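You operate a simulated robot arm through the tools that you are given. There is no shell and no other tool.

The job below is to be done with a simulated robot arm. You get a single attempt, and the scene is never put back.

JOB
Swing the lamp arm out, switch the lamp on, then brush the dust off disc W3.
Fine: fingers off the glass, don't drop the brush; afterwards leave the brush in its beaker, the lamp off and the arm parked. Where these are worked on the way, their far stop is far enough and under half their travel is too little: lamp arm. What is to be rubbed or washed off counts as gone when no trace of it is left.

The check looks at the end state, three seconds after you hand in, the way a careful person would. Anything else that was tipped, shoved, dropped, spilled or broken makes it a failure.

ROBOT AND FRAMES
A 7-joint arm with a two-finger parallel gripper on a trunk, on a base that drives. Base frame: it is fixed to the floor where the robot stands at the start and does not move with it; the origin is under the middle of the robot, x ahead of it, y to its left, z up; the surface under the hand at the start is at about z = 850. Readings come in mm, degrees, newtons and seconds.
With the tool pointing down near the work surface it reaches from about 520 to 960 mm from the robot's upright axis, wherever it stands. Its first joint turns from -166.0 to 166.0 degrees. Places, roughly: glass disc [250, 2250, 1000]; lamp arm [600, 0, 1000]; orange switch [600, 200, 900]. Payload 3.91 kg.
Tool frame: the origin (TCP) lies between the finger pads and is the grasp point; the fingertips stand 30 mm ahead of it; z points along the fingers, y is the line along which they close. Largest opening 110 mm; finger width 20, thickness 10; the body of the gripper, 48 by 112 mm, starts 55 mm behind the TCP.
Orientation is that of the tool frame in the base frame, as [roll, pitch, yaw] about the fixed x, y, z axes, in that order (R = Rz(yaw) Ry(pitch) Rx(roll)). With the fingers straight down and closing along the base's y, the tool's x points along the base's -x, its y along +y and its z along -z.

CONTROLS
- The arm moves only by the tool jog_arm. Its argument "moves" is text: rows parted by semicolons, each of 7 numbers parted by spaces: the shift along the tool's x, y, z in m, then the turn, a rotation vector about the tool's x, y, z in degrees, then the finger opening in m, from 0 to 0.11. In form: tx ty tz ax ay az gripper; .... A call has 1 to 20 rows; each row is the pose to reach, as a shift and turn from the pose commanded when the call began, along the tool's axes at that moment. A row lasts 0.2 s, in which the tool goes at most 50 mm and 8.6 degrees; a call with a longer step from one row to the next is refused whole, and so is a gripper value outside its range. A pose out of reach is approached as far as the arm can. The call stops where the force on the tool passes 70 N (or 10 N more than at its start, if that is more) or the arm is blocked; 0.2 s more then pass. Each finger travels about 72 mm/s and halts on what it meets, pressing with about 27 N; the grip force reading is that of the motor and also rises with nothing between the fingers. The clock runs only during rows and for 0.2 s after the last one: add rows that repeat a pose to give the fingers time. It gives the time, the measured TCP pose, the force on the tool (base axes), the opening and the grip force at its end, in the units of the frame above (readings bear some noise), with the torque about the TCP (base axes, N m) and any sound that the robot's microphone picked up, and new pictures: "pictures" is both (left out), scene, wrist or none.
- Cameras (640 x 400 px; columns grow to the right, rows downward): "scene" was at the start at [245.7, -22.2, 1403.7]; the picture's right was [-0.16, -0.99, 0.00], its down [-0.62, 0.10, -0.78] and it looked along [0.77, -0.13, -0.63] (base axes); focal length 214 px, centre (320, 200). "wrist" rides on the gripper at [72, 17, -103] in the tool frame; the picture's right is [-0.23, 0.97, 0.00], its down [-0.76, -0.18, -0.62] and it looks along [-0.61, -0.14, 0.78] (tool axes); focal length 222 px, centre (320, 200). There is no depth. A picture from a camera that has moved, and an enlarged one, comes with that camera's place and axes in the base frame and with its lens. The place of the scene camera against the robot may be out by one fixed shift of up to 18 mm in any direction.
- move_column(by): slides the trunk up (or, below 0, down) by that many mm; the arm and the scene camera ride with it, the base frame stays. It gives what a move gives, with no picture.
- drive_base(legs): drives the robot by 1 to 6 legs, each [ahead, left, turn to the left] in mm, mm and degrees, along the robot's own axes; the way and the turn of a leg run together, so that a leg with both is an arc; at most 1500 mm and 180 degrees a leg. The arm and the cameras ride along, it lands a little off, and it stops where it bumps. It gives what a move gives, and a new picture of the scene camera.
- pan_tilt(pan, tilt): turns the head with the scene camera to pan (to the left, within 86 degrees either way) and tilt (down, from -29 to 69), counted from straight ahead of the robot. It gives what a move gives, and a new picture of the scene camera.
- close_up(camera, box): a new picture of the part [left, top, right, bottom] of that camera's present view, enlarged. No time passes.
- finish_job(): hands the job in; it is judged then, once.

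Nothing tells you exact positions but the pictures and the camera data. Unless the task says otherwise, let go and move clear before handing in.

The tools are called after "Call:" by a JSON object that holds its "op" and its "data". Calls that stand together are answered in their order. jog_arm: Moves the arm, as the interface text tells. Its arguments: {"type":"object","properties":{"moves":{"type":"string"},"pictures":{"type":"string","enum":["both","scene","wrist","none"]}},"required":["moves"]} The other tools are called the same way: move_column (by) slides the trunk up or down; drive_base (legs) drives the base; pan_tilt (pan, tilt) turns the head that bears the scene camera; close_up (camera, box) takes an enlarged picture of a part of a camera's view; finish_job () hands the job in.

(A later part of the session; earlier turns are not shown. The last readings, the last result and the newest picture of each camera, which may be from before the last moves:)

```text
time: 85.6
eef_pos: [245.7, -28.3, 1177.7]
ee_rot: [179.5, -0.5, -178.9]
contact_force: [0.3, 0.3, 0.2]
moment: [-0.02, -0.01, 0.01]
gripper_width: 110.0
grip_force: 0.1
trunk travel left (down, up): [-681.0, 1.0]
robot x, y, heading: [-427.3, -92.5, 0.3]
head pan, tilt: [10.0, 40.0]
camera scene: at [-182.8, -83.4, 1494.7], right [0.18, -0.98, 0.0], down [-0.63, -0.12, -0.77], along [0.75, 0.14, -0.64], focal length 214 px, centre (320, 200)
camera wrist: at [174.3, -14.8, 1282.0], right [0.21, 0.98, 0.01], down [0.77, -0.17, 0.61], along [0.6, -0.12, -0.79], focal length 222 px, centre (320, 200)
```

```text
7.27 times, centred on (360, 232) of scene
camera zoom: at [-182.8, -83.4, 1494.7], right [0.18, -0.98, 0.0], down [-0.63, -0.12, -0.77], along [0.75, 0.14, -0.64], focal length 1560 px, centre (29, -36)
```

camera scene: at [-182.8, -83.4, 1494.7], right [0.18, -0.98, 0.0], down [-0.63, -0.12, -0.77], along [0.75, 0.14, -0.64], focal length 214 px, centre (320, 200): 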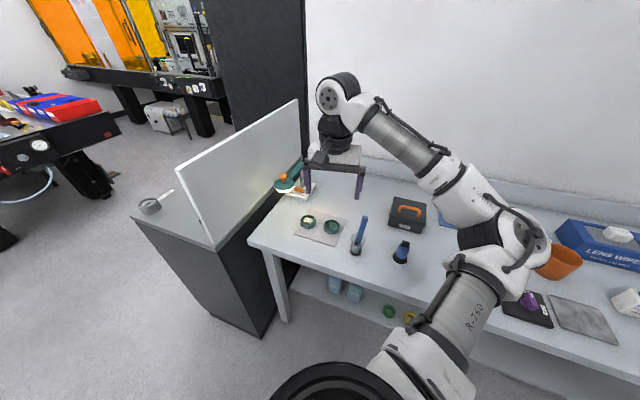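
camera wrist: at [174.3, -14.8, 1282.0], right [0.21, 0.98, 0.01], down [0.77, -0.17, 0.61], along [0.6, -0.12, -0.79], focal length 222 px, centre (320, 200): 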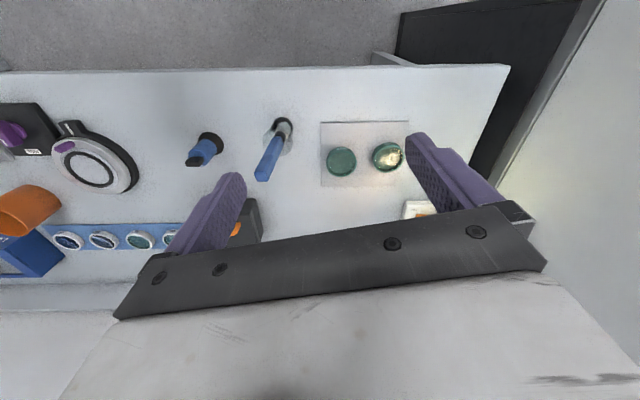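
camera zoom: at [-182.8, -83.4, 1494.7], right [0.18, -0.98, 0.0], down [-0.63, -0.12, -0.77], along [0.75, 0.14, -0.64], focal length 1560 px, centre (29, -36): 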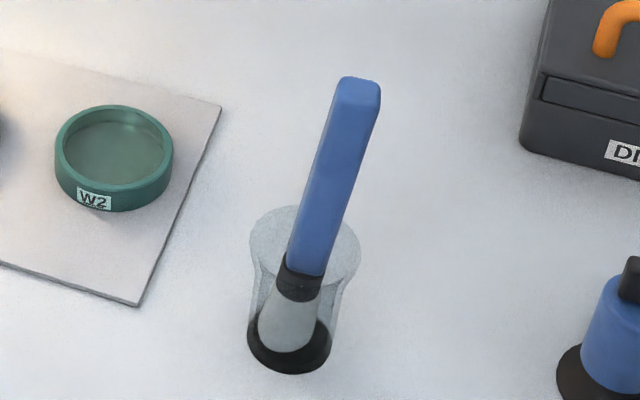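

The handle is about 16 mm square, aligned with the base axes, top at (322,-127,1013), leaning about 6°. I'll move above it with matching tilt.

Call:
{"op": "jog_arm", "data": {"moves": "-0.0182 -0.0243 0.0216 -1.2 0.8 0 0.09; -0.0364 -0.0486 0.0431 -2.5 1.6 0 0.07; -0.0545 -0.0728 0.0647 -3.7 2.4 0 0.06; -0.0727 -0.0971 0.0862 -5 3.2 0 0.06; -0.0727 -0.0971 0.0862 -5 3.2 0 0.06"}}

Call:
{"op": "close_up", "data": {"camera": "wrist", "box": [200, 60, 440, 240]}}

Call:
{"op": "close_up", "data": {"camera": "scene", "box": [310, 150, 410, 270]}}

```text
time: 86.8
eef_pos: [319.0, -123.7, 1089.9]
ee_rot: [174.5, -3.8, -178.7]
contact_force: [-1.1, 0.2, -0.5]
moment: [-0.01, -0.01, 0.01]
gripper_width: 60.1
grip_force: 0.1
trunk travel left (down, up): [-681.0, 1.0]
robot x, y, heading: [-428.2, -90.6, 0.5]
head pan, tilt: [10.0, 40.0]
camera scene: at [-183.3, -83.3, 1494.8], right [0.18, -0.98, 0.0], down [-0.63, -0.12, -0.77], along [0.75, 0.14, -0.64], focal length 214 px, centre (320, 200)
camera wrist: at [252.9, -118.7, 1197.6], right [0.21, 0.97, 0.08], down [0.8, -0.22, 0.55], along [0.56, -0.05, -0.83], focal length 222 px, centre (320, 200)
```

scene: 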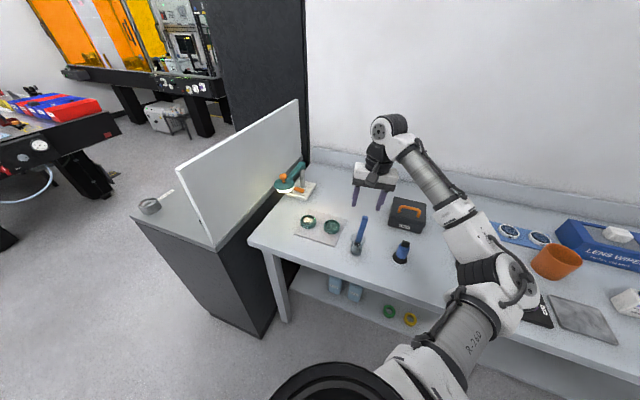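
wrist: 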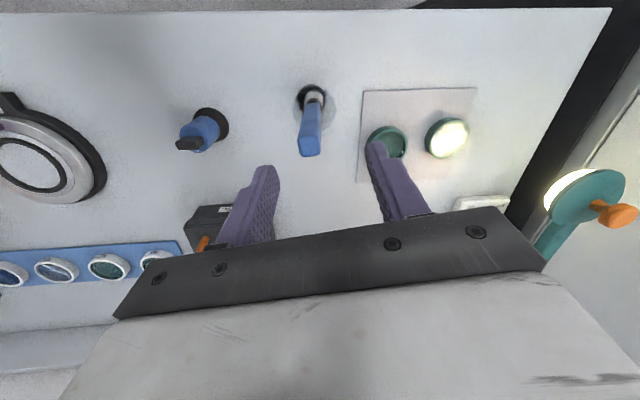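

```text
2.22 times, centred on (320, 150) of wrist
camera zoom: at [252.9, -118.7, 1197.6], right [0.21, 0.97, 0.08], down [0.8, -0.22, 0.55], along [0.56, -0.05, -0.83], focal length 494 px, centre (320, 311)
```

zoom: 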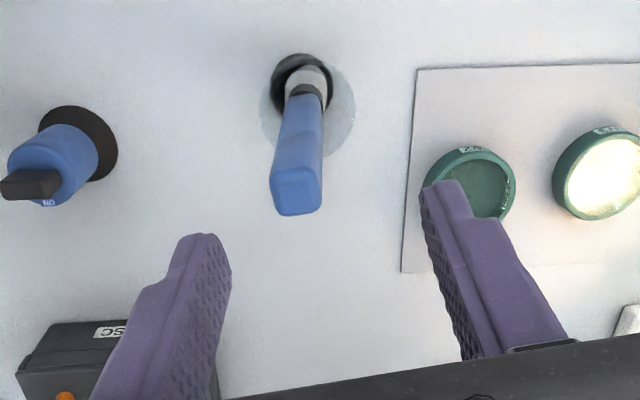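

```text
3.33 times, centred on (360, 210) of scene
camera zoom: at [-183.3, -83.3, 1494.8], right [0.18, -0.98, 0.0], down [-0.63, -0.12, -0.77], along [0.75, 0.14, -0.64], focal length 715 px, centre (187, 167)
```

zoom: 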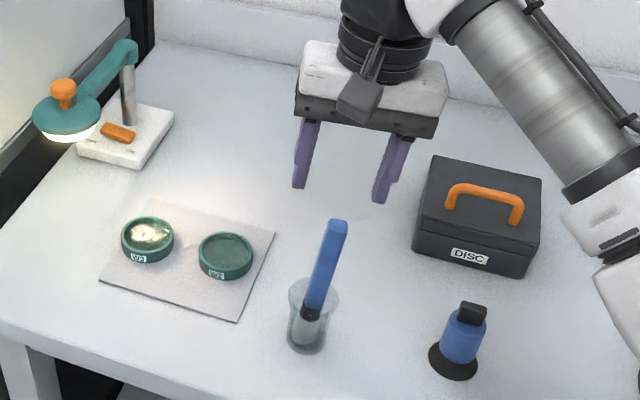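

The tilt matches the brush axis. Descending vertically around the handle.

Call:
{"op": "jog_arm", "data": {"moves": "-0.0026 -0.0025 0.0293 0 0 0 0.06; -0.0052 -0.0051 0.0586 0 0 0 0.06; -0.0077 -0.0076 0.0878 0 0 0 0.06; -0.0103 -0.0101 0.1171 0 0 0 0.06; -0.0103 -0.0101 0.1171 0 0 0 0.06"}}

Call:
{"op": "close_up", "data": {"camera": "wrist", "box": [220, 60, 420, 240]}}

Call:
{"op": "close_up", "data": {"camera": "scene", "box": [330, 180, 410, 270]}}

```text
time: 88.0
eef_pos: [319.8, -122.9, 968.5]
ee_rot: [174.5, -3.6, -178.7]
contact_force: [0.1, -0.2, -0.3]
moment: [0.0, 0.0, 0.04]
gripper_width: 60.1
grip_force: 0.1
trunk travel left (down, up): [-681.0, 1.0]
robot x, y, heading: [-428.6, -90.7, 0.4]
head pan, tilt: [10.0, 40.0]
camera scene: at [-183.3, -83.5, 1494.8], right [0.18, -0.98, 0.0], down [-0.63, -0.12, -0.77], along [0.75, 0.14, -0.64], focal length 214 px, centre (320, 200)
camera wrist: at [254.5, -118.2, 1078.5], right [0.21, 0.97, 0.08], down [0.8, -0.22, 0.55], along [0.56, -0.05, -0.83], focal length 222 px, centre (320, 200)
```

scene: 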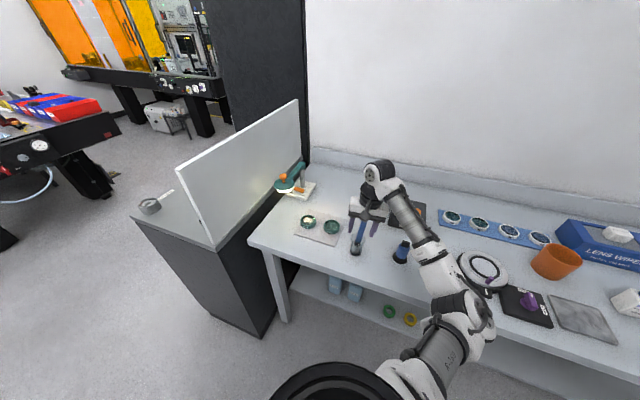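
wrist: 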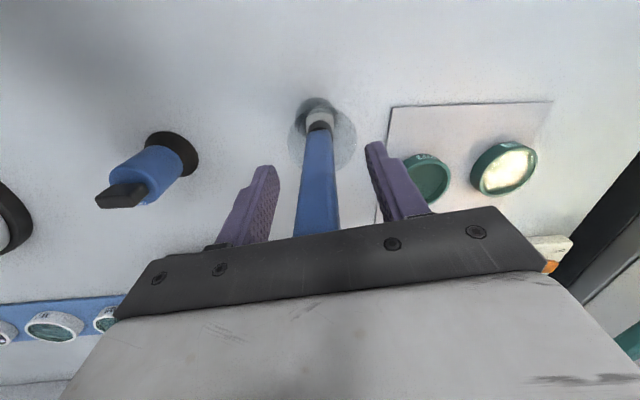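

```text
2.22 times, centred on (320, 150) of wrist
camera zoom: at [254.5, -118.2, 1078.5], right [0.21, 0.97, 0.08], down [0.8, -0.22, 0.55], along [0.56, -0.05, -0.83], focal length 494 px, centre (320, 311)
```

zoom: 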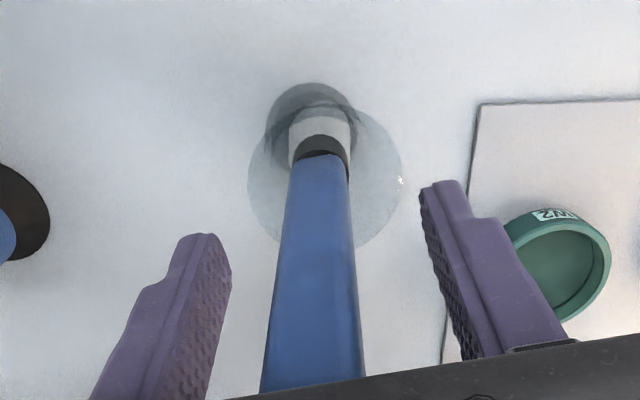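

```text
4.44 times, centred on (370, 225) of scene
camera zoom: at [-183.3, -83.5, 1494.8], right [0.18, -0.98, 0.0], down [-0.63, -0.12, -0.77], along [0.75, 0.14, -0.64], focal length 953 px, centre (98, 89)
```

zoom: 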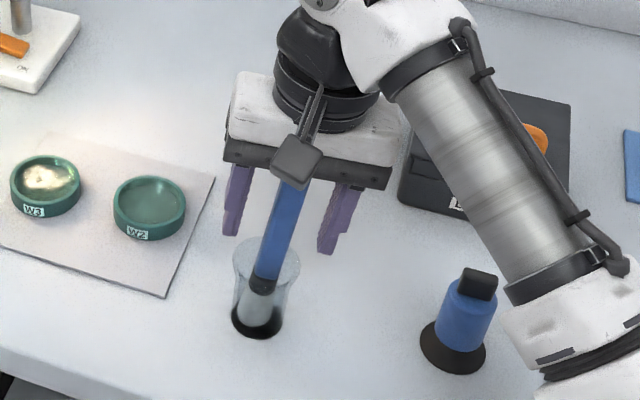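

The handle is between the pads. Closing the grip.

Call:
{"op": "jog_arm", "data": {"moves": "-0.002 -0.002 0 0 0 0 0.045; -0.002 -0.002 0 0 0 0 0.03; -0.002 -0.002 0 0 0 0 0.015; -0.002 -0.002 0 0 0 0 0.005; -0.002 -0.002 0 0 0 0 0.005; -0.002 -0.002 0 0 0 0 0.005"}}

Call:
{"op": "close_up", "data": {"camera": "wrist", "box": [220, 60, 420, 240]}}

```text
time: 89.4
eef_pos: [322.4, -125.3, 969.8]
ee_rot: [174.5, -3.7, -178.7]
contact_force: [0.2, -0.2, 0.6]
moment: [0.0, 0.01, -0.01]
gripper_width: 18.4
grip_force: 26.5
trunk travel left (down, up): [-681.0, 1.0]
robot x, y, heading: [-428.6, -91.7, 0.3]
head pan, tilt: [10.0, 40.0]
camera scene: at [-183.1, -83.5, 1494.8], right [0.18, -0.98, 0.0], down [-0.63, -0.12, -0.77], along [0.75, 0.14, -0.64], focal length 214 px, centre (320, 200)
camera wrist: at [257.4, -120.0, 1078.4], right [0.21, 0.97, 0.08], down [0.8, -0.22, 0.55], along [0.56, -0.05, -0.83], focal length 222 px, centre (320, 200)
```

scene: 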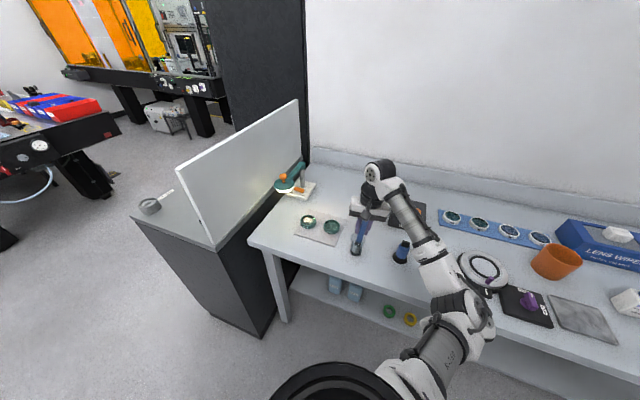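
wrist: 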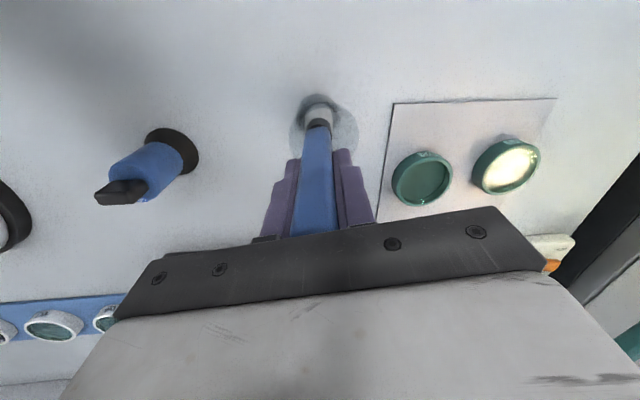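

```text
2.22 times, centred on (320, 150) of wrist
camera zoom: at [257.4, -120.0, 1078.4], right [0.21, 0.97, 0.08], down [0.8, -0.22, 0.55], along [0.56, -0.05, -0.83], focal length 494 px, centre (320, 311)
```

zoom: 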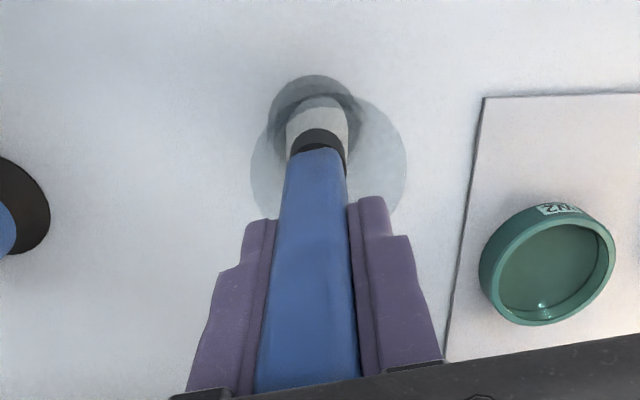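

The brush is gripped (18 mm). Lifting it out along its axis.

Call:
{"op": "jog_arm", "data": {"moves": "0 0 -0.008 0 0 0 0.005; 0 0 -0.02 0 0 0 0.005; 0 0 -0.035 0 0 0 0.005; 0 0 -0.055 0 0 0 0.005; 0 0 -0.08 0 0 0 0.005; 0 0 -0.105 0 0 0 0.005; 0 0 -0.125 0 0 0 0.005; 0 0 -0.125 0 0 0 0.005"}}

Call:
{"op": "close_up", "data": {"camera": "scene", "box": [290, 170, 430, 280]}}

Call:
{"op": "close_up", "data": {"camera": "wrist", "box": [220, 60, 420, 240]}}

```text
time: 91.2
eef_pos: [332.0, -136.9, 1095.9]
ee_rot: [174.6, -3.6, -178.7]
contact_force: [-0.9, 0.0, -1.2]
moment: [0.03, 0.0, -0.03]
gripper_width: 18.5
grip_force: 27.5
trunk travel left (down, up): [-681.0, 1.0]
robot x, y, heading: [-426.6, -92.9, 0.4]
head pan, tilt: [10.0, 40.0]
camera scene: at [-182.9, -83.5, 1494.7], right [0.18, -0.98, 0.0], down [-0.63, -0.12, -0.77], along [0.75, 0.14, -0.64], focal length 214 px, centre (320, 200)
camera wrist: at [266.6, -130.8, 1204.5], right [0.21, 0.97, 0.08], down [0.8, -0.22, 0.55], along [0.56, -0.05, -0.83], focal length 222 px, centre (320, 200)
```

scene: 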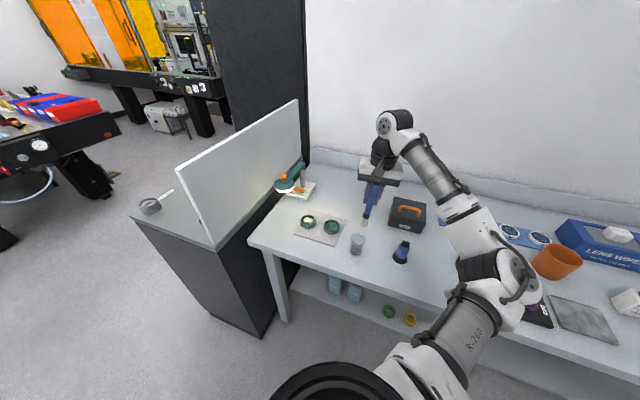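
wrist: 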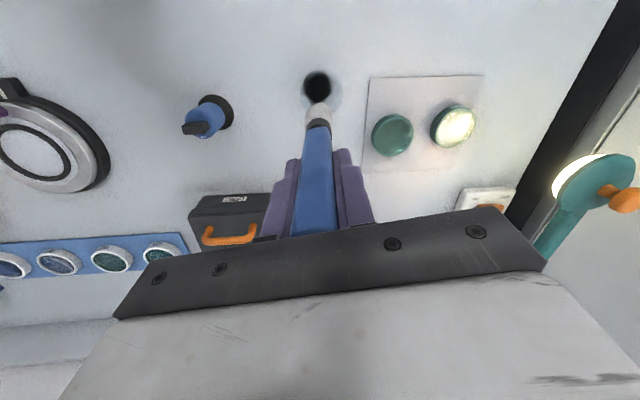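

```text
3.64 times, centred on (360, 225) of scene
camera zoom: at [-182.9, -83.5, 1494.7], right [0.18, -0.98, 0.0], down [-0.63, -0.12, -0.77], along [0.75, 0.14, -0.64], focal length 780 px, centre (174, 109)
```

zoom: 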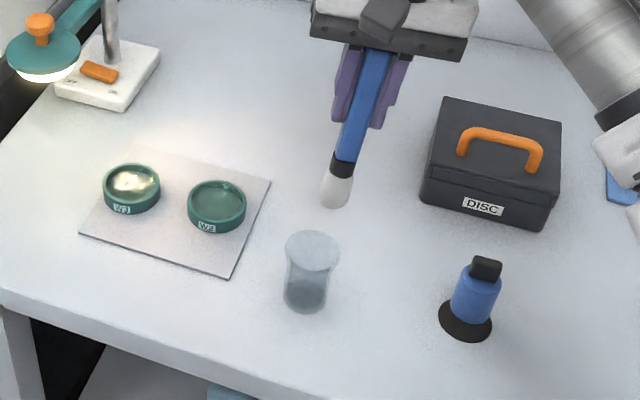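

```text
2.22 times, centred on (320, 150) of wrist
camera zoom: at [266.6, -130.8, 1204.5], right [0.21, 0.97, 0.08], down [0.8, -0.22, 0.55], along [0.56, -0.05, -0.83], focal length 494 px, centre (320, 311)
```

zoom: 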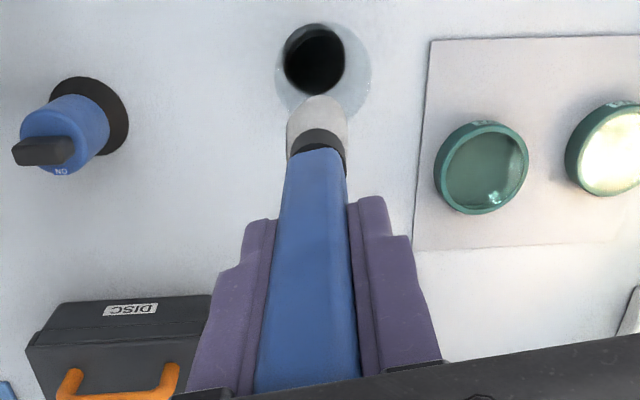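

The brush is out, tip about 118 mm below the TCP. W3 is centred near (411,82) with its rim at about z=872. I'll carry the brush over W3 and level the tool.

Call:
{"op": "jog_arm", "data": {"moves": "-0.0122 0.0305 0.0058 0.8 -0.5 0 0.005; -0.0244 0.061 0.0117 1.5 -1 0 0.005; -0.0366 0.0915 0.0175 2.3 -1.5 0 0.005; -0.0488 0.122 0.0234 3.1 -2.1 0 0.005; -0.061 0.1525 0.0292 3.9 -2.6 0 0.005; -0.0732 0.183 0.0351 4.6 -3.1 0 0.005; -0.0854 0.2135 0.0409 5.4 -3.6 0 0.005; -0.0854 0.2135 0.0409 5.4 -3.6 0 0.005"}}

Call:
{"op": "close_up", "data": {"camera": "wrist", "box": [220, 60, 420, 240]}}

Call:
{"op": "close_up", "data": {"camera": "scene", "box": [280, 170, 380, 260]}}

```text
time: 93.0
eef_pos: [412.7, 81.3, 1069.9]
ee_rot: [179.9, -0.1, -178.9]
contact_force: [-0.3, -0.3, -0.2]
moment: [-0.02, -0.02, 0.01]
gripper_width: 18.0
grip_force: 26.6
trunk travel left (down, up): [-681.0, 1.0]
robot x, y, heading: [-430.1, -93.9, 0.1]
head pan, tilt: [10.0, 40.0]
camera scene: at [-183.2, -83.9, 1494.8], right [0.18, -0.98, 0.0], down [-0.63, -0.12, -0.77], along [0.75, 0.14, -0.64], focal length 214 px, centre (320, 200)
camera wrist: at [339.8, 96.4, 1173.3], right [0.21, 0.98, 0.0], down [0.77, -0.16, 0.62], along [0.61, -0.13, -0.78], focal length 222 px, centre (320, 200)
```

scene: 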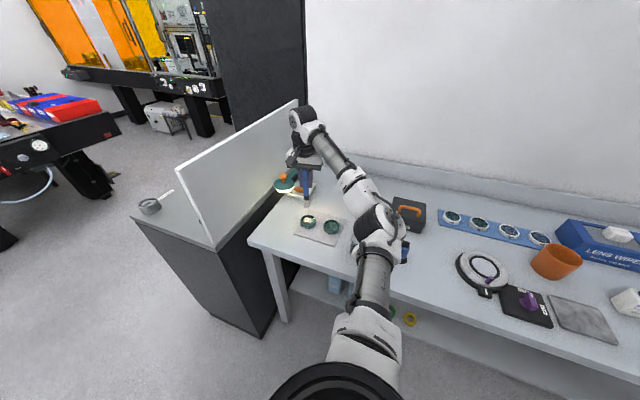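
wrist: 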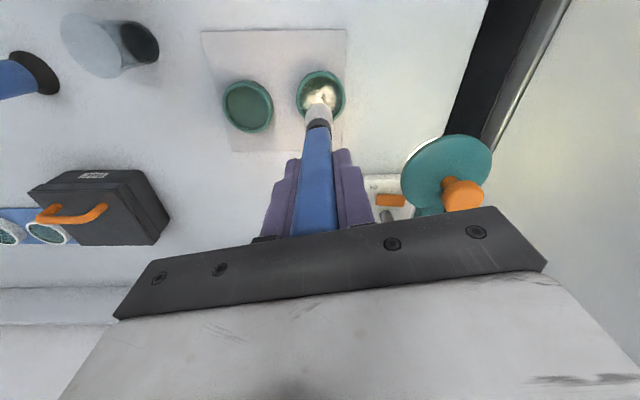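

```text
2.22 times, centred on (320, 150) of wrist
camera zoom: at [339.8, 96.4, 1173.3], right [0.21, 0.98, 0.0], down [0.77, -0.16, 0.62], along [0.61, -0.13, -0.78], focal length 494 px, centre (320, 311)
```

zoom: 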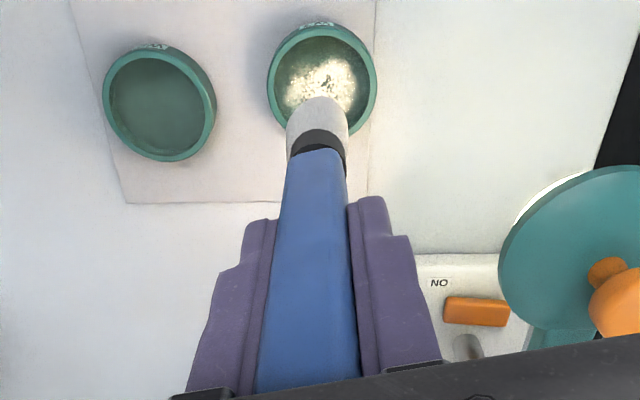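

```text
4.44 times, centred on (330, 215) of scene
camera zoom: at [-183.2, -83.9, 1494.8], right [0.18, -0.98, 0.0], down [-0.63, -0.12, -0.77], along [0.75, 0.14, -0.64], focal length 953 px, centre (276, 133)
```

zoom: 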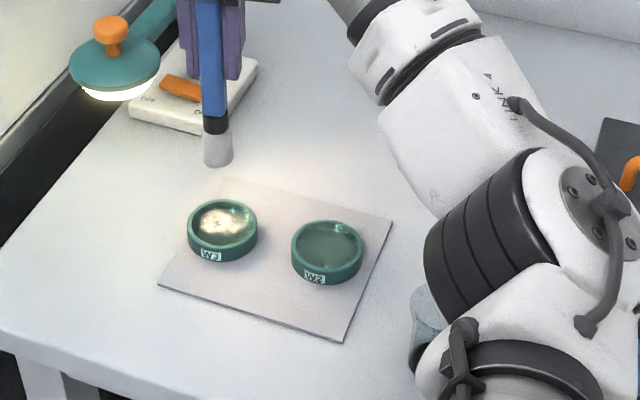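

The brush is centred over W3. Lowering to just above the glass, then in small steps watching the force.

Call:
{"op": "jog_arm", "data": {"moves": "0 0.001 0.03 0 0 0 0.005; 0 0.001 0.055 0 0 0 0.005; 0 0.001 0.068 0 0 0 0.005; 0 0.001 0.068 0 0 0 0.005", "pictures": "wrist"}}

Call:
{"op": "close_up", "data": {"camera": "scene", "box": [290, 190, 350, 245]}}

Call:
{"op": "close_up", "data": {"camera": "wrist", "box": [260, 60, 380, 160]}}

```text
time: 94.0
eef_pos: [409.6, 81.6, 1001.6]
ee_rot: [179.8, -0.1, -178.8]
contact_force: [-1.1, 1.6, -0.5]
moment: [-0.03, -0.02, 0.03]
gripper_width: 18.1
grip_force: 26.8
trunk travel left (down, up): [-681.0, 1.0]
robot x, y, heading: [-429.2, -96.3, 0.3]
head pan, tilt: [10.0, 40.0]
camera wrist: at [338.4, 97.2, 1104.5], right [0.21, 0.98, 0.0], down [0.77, -0.16, 0.62], along [0.61, -0.13, -0.78], focal length 222 px, centre (320, 200)
```

wrist: 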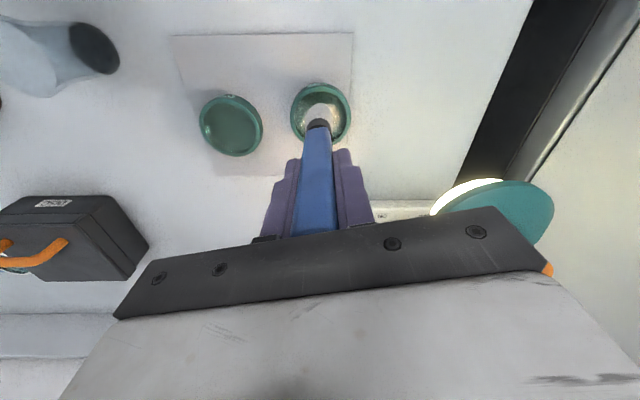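

```text
7.27 times, centred on (320, 218) of scene
camera zoom: at [-183.2, -83.5, 1494.8], right [0.18, -0.98, 0.0], down [-0.63, -0.12, -0.77], along [0.75, 0.14, -0.64], focal length 1560 px, centre (320, 73)
```

zoom: 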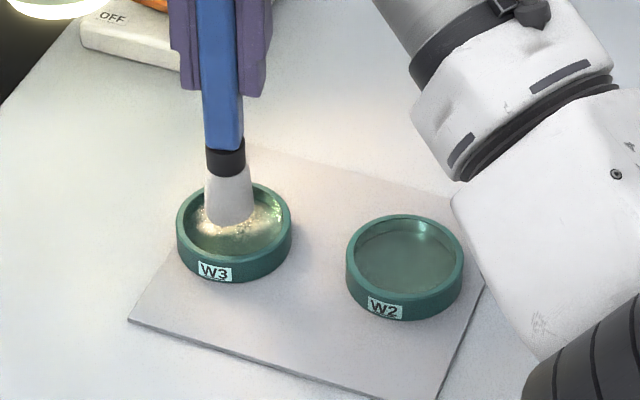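

```text
4.00 times, centred on (320, 110) of wrist
camera zoom: at [338.4, 97.2, 1104.5], right [0.21, 0.98, 0.0], down [0.77, -0.16, 0.62], along [0.61, -0.13, -0.78], focal length 888 px, centre (320, 560)
```

zoom: 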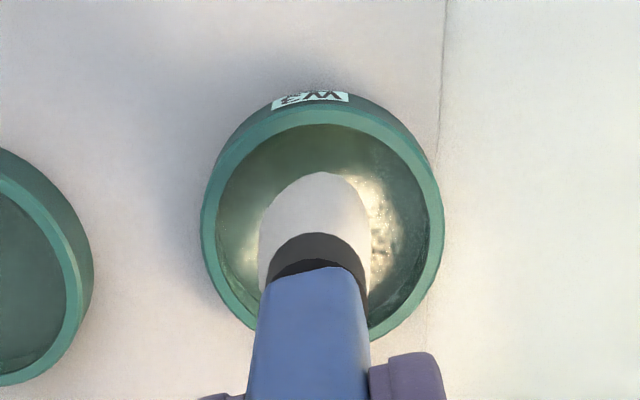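

Call:
{"op": "jog_arm", "data": {"moves": "0 0 0.003 0 0 0 0.005; 0 0 0.006 0 0 0 0.005; 0 0 0.008 0 0 0 0.005; 0 0 0.008 0 0 0 0.005", "pictures": "none"}}

Call:
{"op": "close_up", "data": {"camera": "scene", "box": [290, 190, 350, 245]}}

```text
time: 95.0
eef_pos: [410.7, 82.4, 992.8]
ee_rot: [179.9, -0.1, -178.9]
contact_force: [0.2, 0.6, -0.5]
moment: [-0.02, 0.01, -0.03]
gripper_width: 18.4
grip_force: 26.9
trunk travel left (down, up): [-681.0, 1.0]
robot x, y, heading: [-431.2, -92.7, 0.3]
head pan, tilt: [10.0, 40.0]
```

```text
7.27 times, centred on (320, 218) of scene
camera zoom: at [-183.1, -83.5, 1494.8], right [0.18, -0.98, 0.0], down [-0.63, -0.12, -0.77], along [0.75, 0.14, -0.64], focal length 1560 px, centre (320, 73)
```

zoom: 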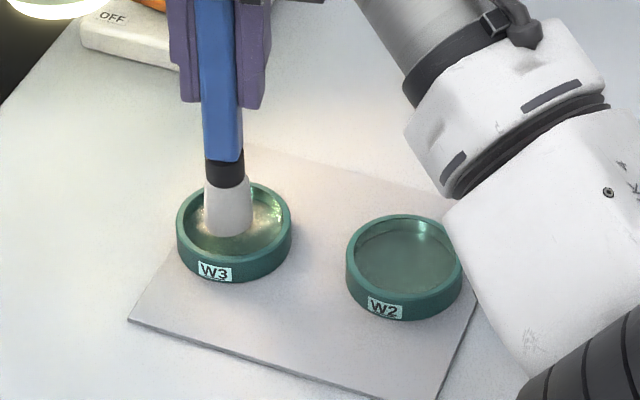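

Call:
{"op": "jog_arm", "data": {"moves": "0 0 0.002 0 0 0 0.005; 0 0 0.004 0 0 0 0.005; 0 0 0.004 0 0 0 0.005", "pictures": "none"}}

Call:
{"op": "close_up", "data": {"camera": "scene", "box": [290, 190, 350, 245]}}

```text
time: 95.8
eef_pos: [409.8, 83.8, 988.1]
ee_rot: [179.8, -0.1, -178.9]
contact_force: [0.3, -0.2, -0.3]
moment: [-0.02, 0.02, 0.01]
gripper_width: 18.2
grip_force: 27.2
trunk travel left (down, up): [-681.0, 1.0]
robot x, y, heading: [-429.6, -90.9, 0.3]
head pan, tilt: [10.0, 40.0]
```

```text
7.27 times, centred on (320, 218) of scene
camera zoom: at [-183.1, -83.5, 1494.8], right [0.18, -0.98, 0.0], down [-0.63, -0.12, -0.77], along [0.75, 0.14, -0.64], focal length 1560 px, centre (320, 73)
```

zoom: 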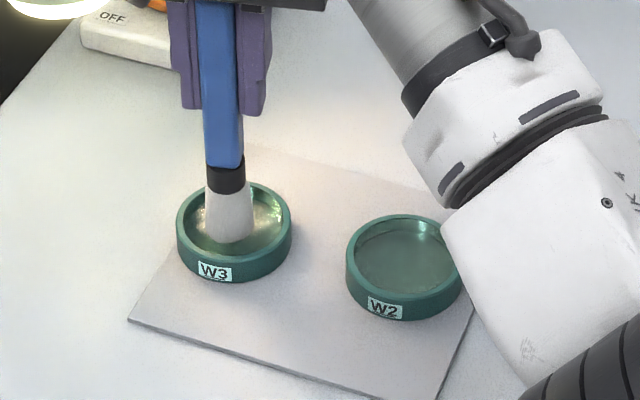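

Call:
{"op": "jog_arm", "data": {"moves": "0 0 0.002 0 0 0 0.005; 0 0 0.003 0 0 0 0.005; 0 0 0.003 0 0 0 0.005", "pictures": "none"}}

Call:
{"op": "jog_arm", "data": {"moves": "0 0 0.002 0 0 0 0.005; 0 0 0.003 0 0 0 0.005; 0 0 0.003 0 0 0 0.005", "pictures": "wrist"}}

Call:
{"op": "close_up", "data": {"camera": "scene", "box": [290, 190, 350, 245]}}

Call:
{"op": "close_up", "data": {"camera": "wrist", "box": [260, 60, 380, 160]}}

```text
time: 96.6
eef_pos: [410.0, 81.4, 987.5]
ee_rot: [179.8, 0.0, -178.9]
contact_force: [1.3, 0.2, 6.2]
moment: [-0.05, -0.15, 0.0]
gripper_width: 18.1
grip_force: 26.4
trunk travel left (down, up): [-681.0, 1.0]
robot x, y, heading: [-427.5, -93.7, 0.6]
head pan, tilt: [10.0, 40.0]
```

```text
time: 97.4
eef_pos: [409.1, 82.5, 985.9]
ee_rot: [179.8, 0.2, -178.9]
contact_force: [2.2, -1.6, 24.9]
moment: [-0.11, -0.1, 0.02]
gripper_width: 18.5
grip_force: 26.4
trunk travel left (down, up): [-681.0, 1.0]
robot x, y, heading: [-424.4, -91.8, 0.4]
head pan, tilt: [10.0, 40.0]
camera wrist: at [336.5, 97.2, 1089.8], right [0.21, 0.98, 0.0], down [0.76, -0.17, 0.62], along [0.61, -0.13, -0.78], focal length 222 px, centre (320, 200)
```

wrist: 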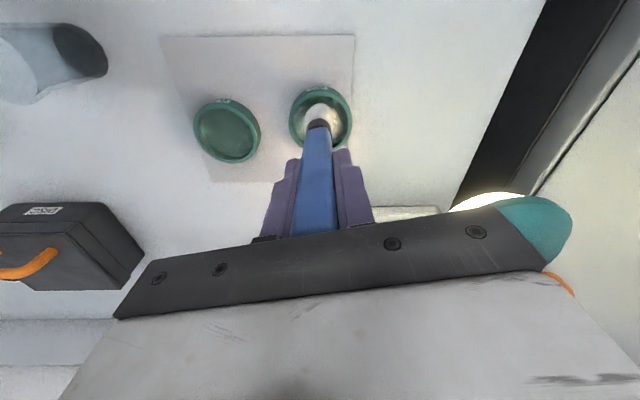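

```text
7.27 times, centred on (320, 218) of scene
camera zoom: at [-185.6, -84.1, 1495.6], right [0.18, -0.98, 0.0], down [-0.63, -0.12, -0.77], along [0.75, 0.14, -0.64], focal length 1560 px, centre (320, 73)
```

zoom: 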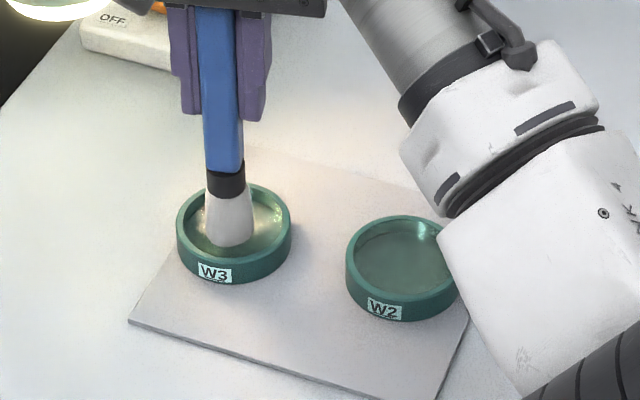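

```text
4.00 times, centred on (320, 110) of wrist
camera zoom: at [336.5, 97.2, 1089.8], right [0.21, 0.98, 0.0], down [0.76, -0.17, 0.62], along [0.61, -0.13, -0.78], focal length 888 px, centre (320, 560)
```

zoom: 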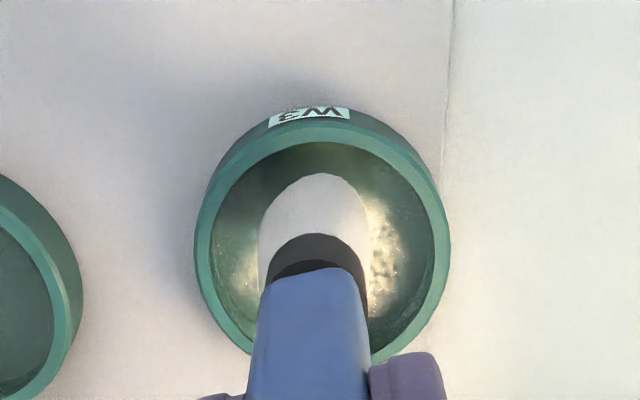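

Contact is found (25 N is too much, so I'll lift ~3 mm for a light touch). Starting a gentle first stroke across the middle.

Call:
{"op": "jog_arm", "data": {"moves": "0 0 -0.003 0 0 0 0.005; -0.002 0.006 -0.003 0 0 0 0.005; -0.002 0.012 -0.003 0 0 0 0.005; -0.002 0.006 -0.003 0 0 0 0.005; -0.002 0 -0.003 0 0 0 0.005; -0.002 -0.007 -0.003 0 0 0 0.005; -0.002 0 -0.003 0 0 0 0.005; -0.002 0.006 -0.003 0 0 0 0.005; -0.002 0.012 -0.003 0 0 0 0.005", "pictures": "wrist"}}

Call:
{"op": "close_up", "data": {"camera": "wrist", "box": [260, 60, 380, 160]}}

Call:
{"op": "close_up", "data": {"camera": "scene", "box": [290, 190, 350, 245]}}

```text
time: 99.4
eef_pos: [412.2, 93.6, 985.8]
ee_rot: [179.9, -0.1, -178.8]
contact_force: [0.1, -3.6, 10.8]
moment: [-0.5, 0.19, 0.03]
gripper_width: 18.4
grip_force: 27.5
trunk travel left (down, up): [-681.0, 1.0]
robot x, y, heading: [-428.3, -92.0, 0.5]
head pan, tilt: [10.0, 40.0]
camera wrist: at [339.4, 109.3, 1089.9], right [0.21, 0.98, 0.0], down [0.77, -0.16, 0.62], along [0.61, -0.13, -0.78], focal length 222 px, centre (320, 200)
```

wrist: 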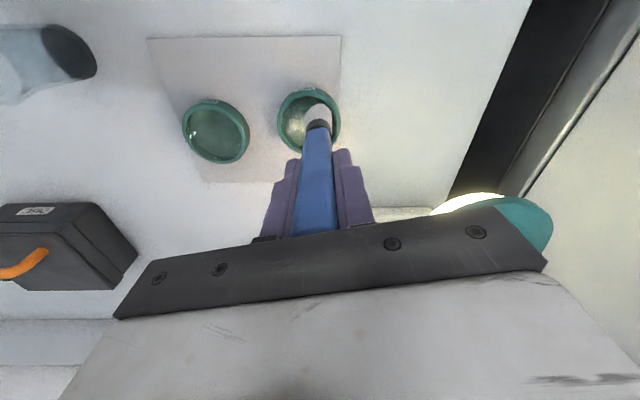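

```text
4.00 times, centred on (320, 110) of wrist
camera zoom: at [339.4, 109.3, 1089.9], right [0.21, 0.98, 0.0], down [0.77, -0.16, 0.62], along [0.61, -0.13, -0.78], focal length 888 px, centre (320, 560)
```

zoom: 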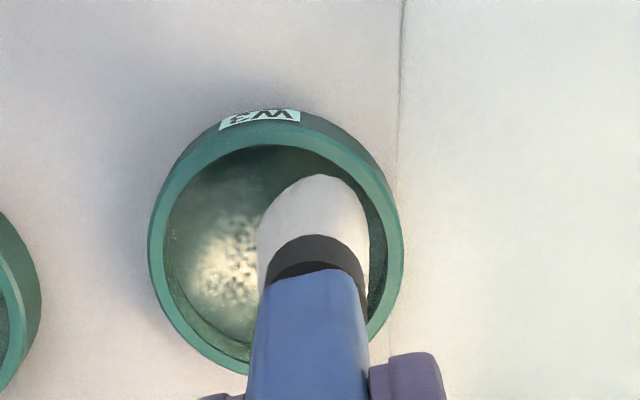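

```text
7.27 times, centred on (320, 218) of scene
camera zoom: at [-184.4, -84.0, 1495.1], right [0.18, -0.98, 0.0], down [-0.63, -0.12, -0.77], along [0.75, 0.14, -0.64], focal length 1560 px, centre (320, 73)
```

zoom: 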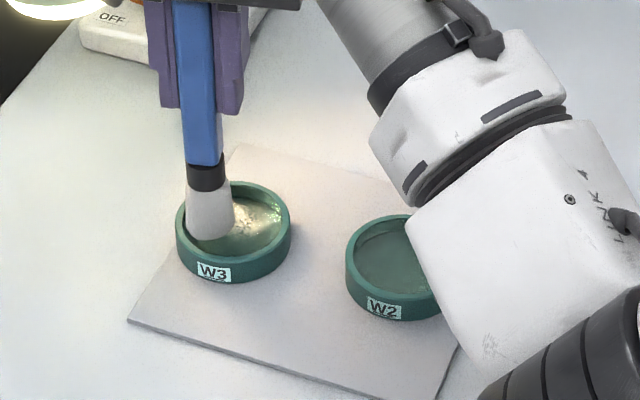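

The dust is thinning, W3 stays put and the force is light. Now a full raster over the disc.

Call:
{"op": "jog_arm", "data": {"moves": "0 -0.006 0 0 0 0 0.005; 0 -0.013 0 0 0 0 0.005; 0 -0.019 0 0 0 0 0.005; -0.004 -0.018 0 0 0 0 0.005; -0.004 -0.011 0 0 0 0 0.005; -0.004 -0.004 0 0 0 0 0.005; -0.004 0 0 0 0 0 0.005; -0.008 -0.003 0 0 0 0 0.005; -0.008 -0.009 0 0 0 0 0.005; -0.008 -0.015 0 0 0 0 0.005; -0.004 -0.018 0 0 0 0 0.005; 0.004 -0.018 0 0 0 0 0.005; 0.004 -0.011 0 0 0 0 0.005; 0.004 -0.004 0 0 0 0 0.005; 0.004 0 0 0 0 0 0.005; 0.008 -0.003 0 0 0 0 0.005; 0.008 -0.009 0 0 0 0 0.005; 0.008 -0.015 0 0 0 0 0.005; 0.004 -0.018 0 0 0 0 0.005; 0 -0.019 0 0 0 0 0.005", "pictures": "wrist"}}

Call:
{"op": "close_up", "data": {"camera": "wrist", "box": [260, 60, 380, 160]}}

Call:
{"op": "close_up", "data": {"camera": "scene", "box": [290, 190, 350, 245]}}

```text
time: 103.6
eef_pos: [412.3, 76.3, 986.2]
ee_rot: [179.9, 0.0, -178.8]
contact_force: [-5.6, 1.8, 13.4]
moment: [0.12, 0.79, -0.03]
gripper_width: 18.1
grip_force: 27.1
trunk travel left (down, up): [-681.0, 1.0]
robot x, y, heading: [-425.6, -92.1, 0.4]
head pan, tilt: [10.0, 40.0]
camera wrist: at [339.0, 90.9, 1089.3], right [0.21, 0.98, 0.0], down [0.77, -0.16, 0.62], along [0.61, -0.13, -0.78], focal length 222 px, centre (320, 200)
```

wrist: 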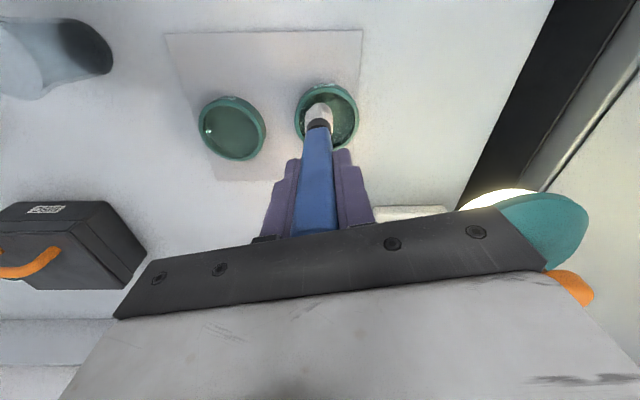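

```text
4.00 times, centred on (320, 110) of wrist
camera zoom: at [339.0, 90.9, 1089.3], right [0.21, 0.98, 0.0], down [0.77, -0.16, 0.62], along [0.61, -0.13, -0.78], focal length 888 px, centre (320, 560)
```

zoom: 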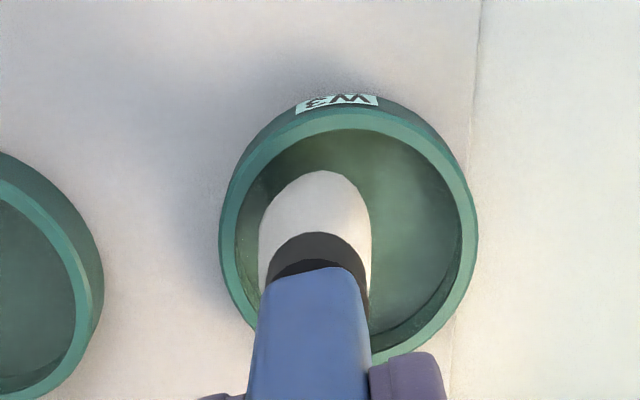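

```text
7.27 times, centred on (320, 218) of scene
camera zoom: at [-185.2, -83.7, 1495.2], right [0.18, -0.98, 0.0], down [-0.63, -0.12, -0.77], along [0.75, 0.14, -0.64], focal length 1560 px, centre (320, 73)
```

zoom: 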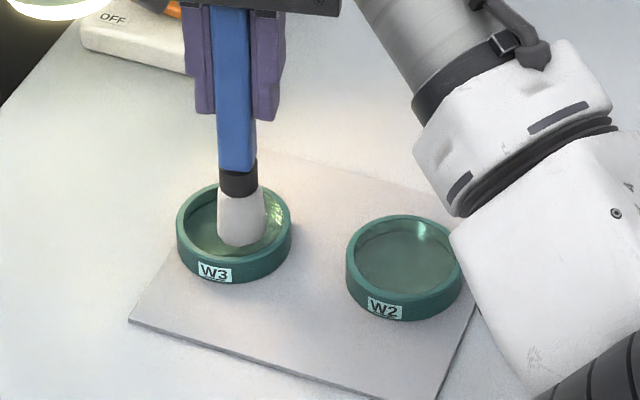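

Nearly clean. One more raster in the crossing direction to make sure nothing remains, then lift.

Call:
{"op": "jog_arm", "data": {"moves": "-0.006 0.002 0 0 0 0 0.005; 0 0.002 0 0 0 0 0.005; 0.006 0.002 0 0 0 0 0.005; 0.008 0.006 0 0 0 0 0.005; 0 0.006 0 0 0 0 0.005; -0.008 0.006 0 0 0 0 0.005; -0.009 0.01 0 0 0 0 0.005; -0.002 0.01 0 0 0 0 0.005; 0.005 0.01 0 0 0 0 0.005; 0.009 0.01 0 0 0 0 0.005; 0.008 0.014 0 0 0 0 0.005; 0 0.014 0 0 0 0 0.005; -0.008 0.014 0 0 0 0 0.005; -0.006 0.018 0 0 0 0 0.005; 0 0.018 0 0 0 0 0.005; 0.006 0.018 0 0 0 0 0.005; 0 0.021 0 0 0 0 0.005; 0 0.014 0 0 0 0 0.005; 0 0.01 0 0 0 0 0.005; 0 0.01 -0.006 0 0 0 0.005", "pictures": "none"}}

Call:
{"op": "jog_arm", "data": {"moves": "0 0 -0.03 0 0 0 0.005; 0 0 -0.07 0 0 0 0.005; 0 -0.02 -0.1 0 0 0 0.005; 0 -0.06 -0.1 0 0 0 0.005; 0 -0.06 -0.1 0 0 0 0.005"}}

Call:
{"op": "close_up", "data": {"camera": "wrist", "box": [300, 60, 400, 140]}}

Call:
{"op": "close_up", "data": {"camera": "scene", "box": [290, 200, 350, 245]}}

```text
time: 107.8
eef_pos: [412.0, 85.1, 992.8]
ee_rot: [179.9, 0.0, -178.8]
contact_force: [0.0, -0.8, -0.2]
moment: [0.03, -0.04, 0.01]
gripper_width: 18.3
grip_force: 27.1
trunk travel left (down, up): [-681.0, 1.0]
robot x, y, heading: [-427.4, -89.5, 0.4]
head pan, tilt: [10.0, 40.0]
```

```text
time: 109.0
eef_pos: [412.2, 25.5, 1091.7]
ee_rot: [180.0, -0.1, -178.8]
contact_force: [0.4, 0.2, 0.1]
moment: [-0.01, 0.0, -0.02]
gripper_width: 18.4
grip_force: 27.0
trunk travel left (down, up): [-681.0, 1.0]
robot x, y, heading: [-427.5, -91.9, 0.7]
head pan, tilt: [10.0, 40.0]
camera scene: at [-183.2, -82.9, 1494.8], right [0.18, -0.98, 0.0], down [-0.63, -0.12, -0.77], along [0.75, 0.14, -0.64], focal length 214 px, centre (320, 200)
camera wrist: at [340.5, 40.6, 1195.4], right [0.21, 0.98, 0.0], down [0.77, -0.16, 0.62], along [0.61, -0.13, -0.78], focal length 222 px, centre (320, 200)
```

scene: 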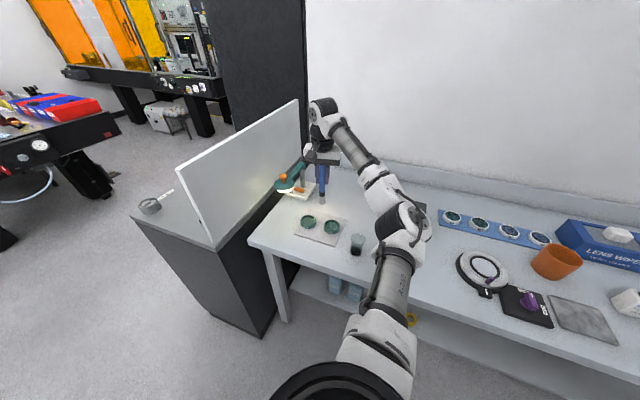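
wrist: 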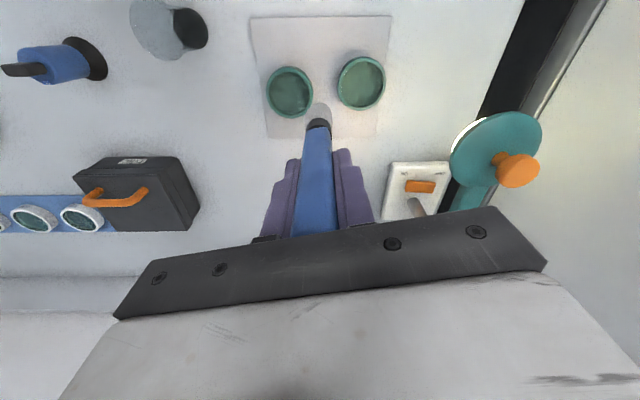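

```text
5.00 times, centred on (350, 100) of wrist
camera zoom: at [340.5, 40.6, 1195.4], right [0.21, 0.98, 0.0], down [0.77, -0.16, 0.62], along [0.61, -0.13, -0.78], focal length 1111 px, centre (170, 700)
```

zoom: 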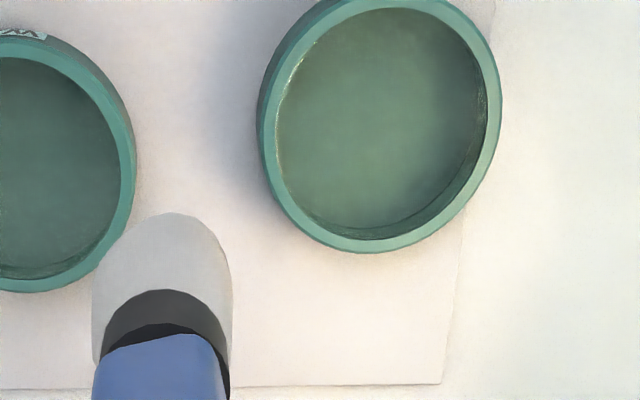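

```text
8.89 times, centred on (320, 222) of scene
camera zoom: at [-183.2, -82.9, 1494.8], right [0.18, -0.98, 0.0], down [-0.63, -0.12, -0.77], along [0.75, 0.14, -0.64], focal length 1906 px, centre (320, 0)
```

zoom: 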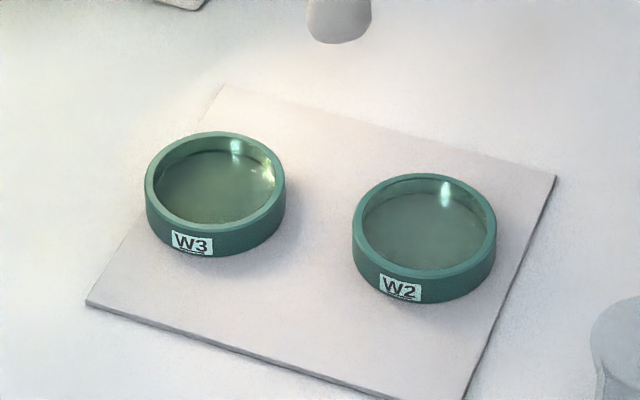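

Call:
{"op": "close_up", "data": {"camera": "scene", "box": [298, 208, 322, 228]}}

Call:
{"op": "close_up", "data": {"camera": "wrist", "box": [336, 54, 386, 112]}}

Call:
{"op": "close_up", "data": {"camera": "wrist", "box": [264, 62, 314, 120]}}

```text
16.00 times, centred on (310, 218) of scene
camera zoom: at [-183.2, -82.9, 1494.8], right [0.18, -0.98, 0.0], down [-0.63, -0.12, -0.77], along [0.75, 0.14, -0.64], focal length 3432 px, centre (480, -88)
```

zoom: 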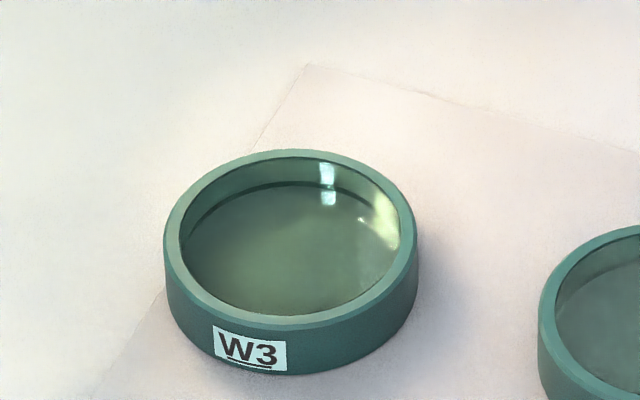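

```text
6.90 times, centred on (361, 83) of wrist
camera zoom: at [340.5, 40.6, 1195.4], right [0.21, 0.98, 0.0], down [0.77, -0.16, 0.62], along [0.61, -0.13, -0.78], focal length 1532 px, centre (37, 1007)
```

zoom: 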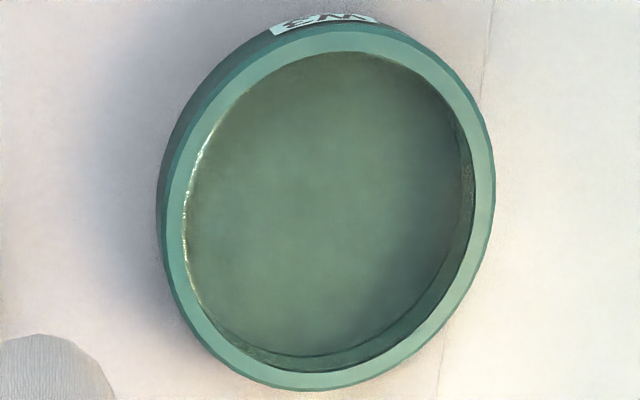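

```text
6.90 times, centred on (289, 91) of wrist
camera zoom: at [340.5, 40.6, 1195.4], right [0.21, 0.98, 0.0], down [0.77, -0.16, 0.62], along [0.61, -0.13, -0.78], focal length 1532 px, centre (534, 952)
```

zoom: 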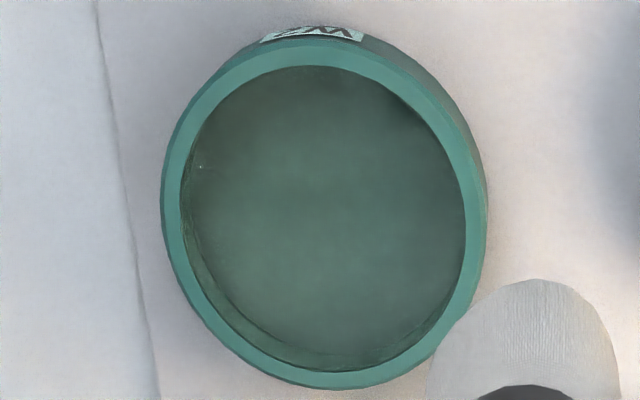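

W3 is clean (only the lamp's reflection remains, like on W2). Now I'll carry the brush back above its beaker.

Call:
{"op": "jog_arm", "data": {"moves": "0.0208 -0.0274 0 0 0 0 0.005; 0.0416 -0.0548 0 0 0 0 0.005; 0.0623 -0.0821 0 0 0 0 0.005; 0.0831 -0.1095 0 0 0 0 0.005; 0.1039 -0.1369 0 0 0 0 0.005; 0.1039 -0.1369 0 0 0 0 0.005"}}

Call:
{"op": "close_up", "data": {"camera": "wrist", "box": [260, 60, 380, 160]}}

Call:
{"op": "close_up", "data": {"camera": "scene", "box": [325, 205, 395, 265]}}

```text
time: 110.4
eef_pos: [312.0, -112.4, 1090.7]
ee_rot: [179.8, 0.0, -178.8]
contact_force: [-0.5, 0.1, -0.5]
moment: [-0.03, 0.01, 0.01]
gripper_width: 18.6
grip_force: 26.8
trunk travel left (down, up): [-681.0, 1.0]
robot x, y, heading: [-427.3, -86.7, 0.3]
head pan, tilt: [10.0, 40.0]
camera scene: at [-182.8, -83.1, 1494.7], right [0.18, -0.98, 0.0], down [-0.63, -0.12, -0.77], along [0.75, 0.14, -0.64], focal length 214 px, centre (320, 200)
camera wrist: at [239.7, -97.0, 1195.3], right [0.21, 0.98, 0.0], down [0.77, -0.16, 0.62], along [0.61, -0.13, -0.78], focal length 222 px, centre (320, 200)
```

scene: 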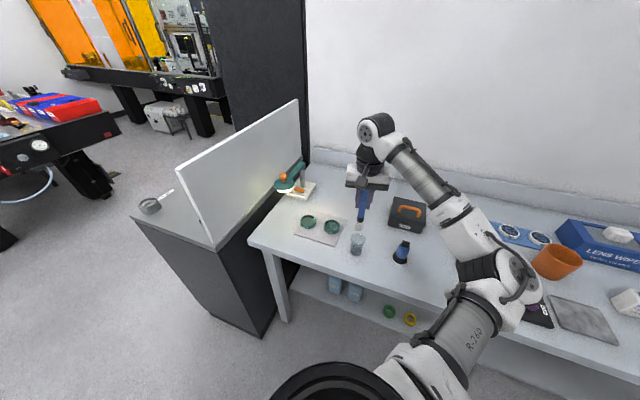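
wrist: 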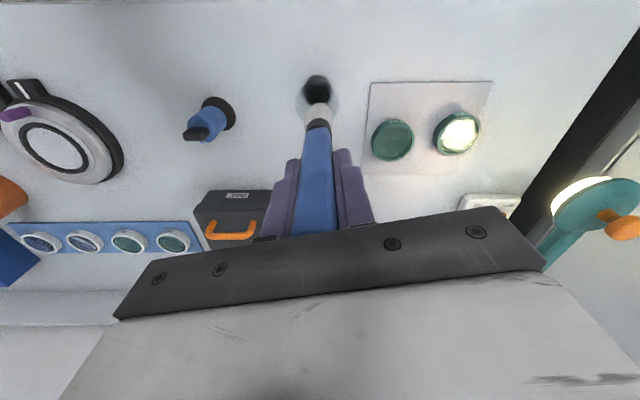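

```text
4.00 times, centred on (320, 110) of wrist
camera zoom: at [239.7, -97.0, 1195.3], right [0.21, 0.98, 0.0], down [0.77, -0.16, 0.62], along [0.61, -0.13, -0.78], focal length 888 px, centre (320, 560)
```

zoom: 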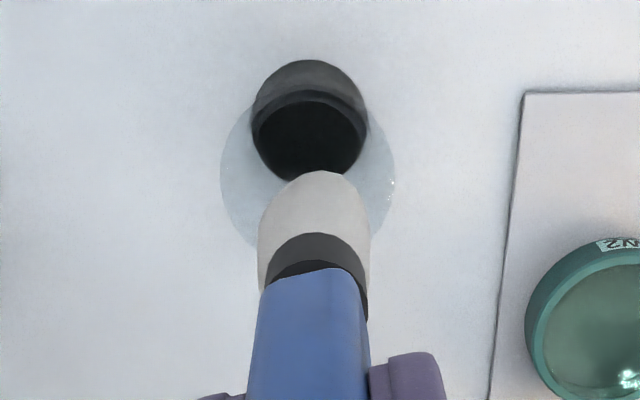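

```text
6.67 times, centred on (360, 235) of scene
camera zoom: at [-182.8, -83.1, 1494.7], right [0.18, -0.98, 0.0], down [-0.63, -0.12, -0.77], along [0.75, 0.14, -0.64], focal length 1430 px, centre (53, -33)
```

zoom: 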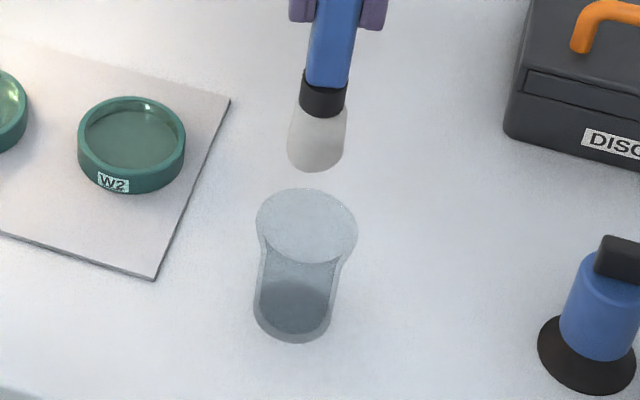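

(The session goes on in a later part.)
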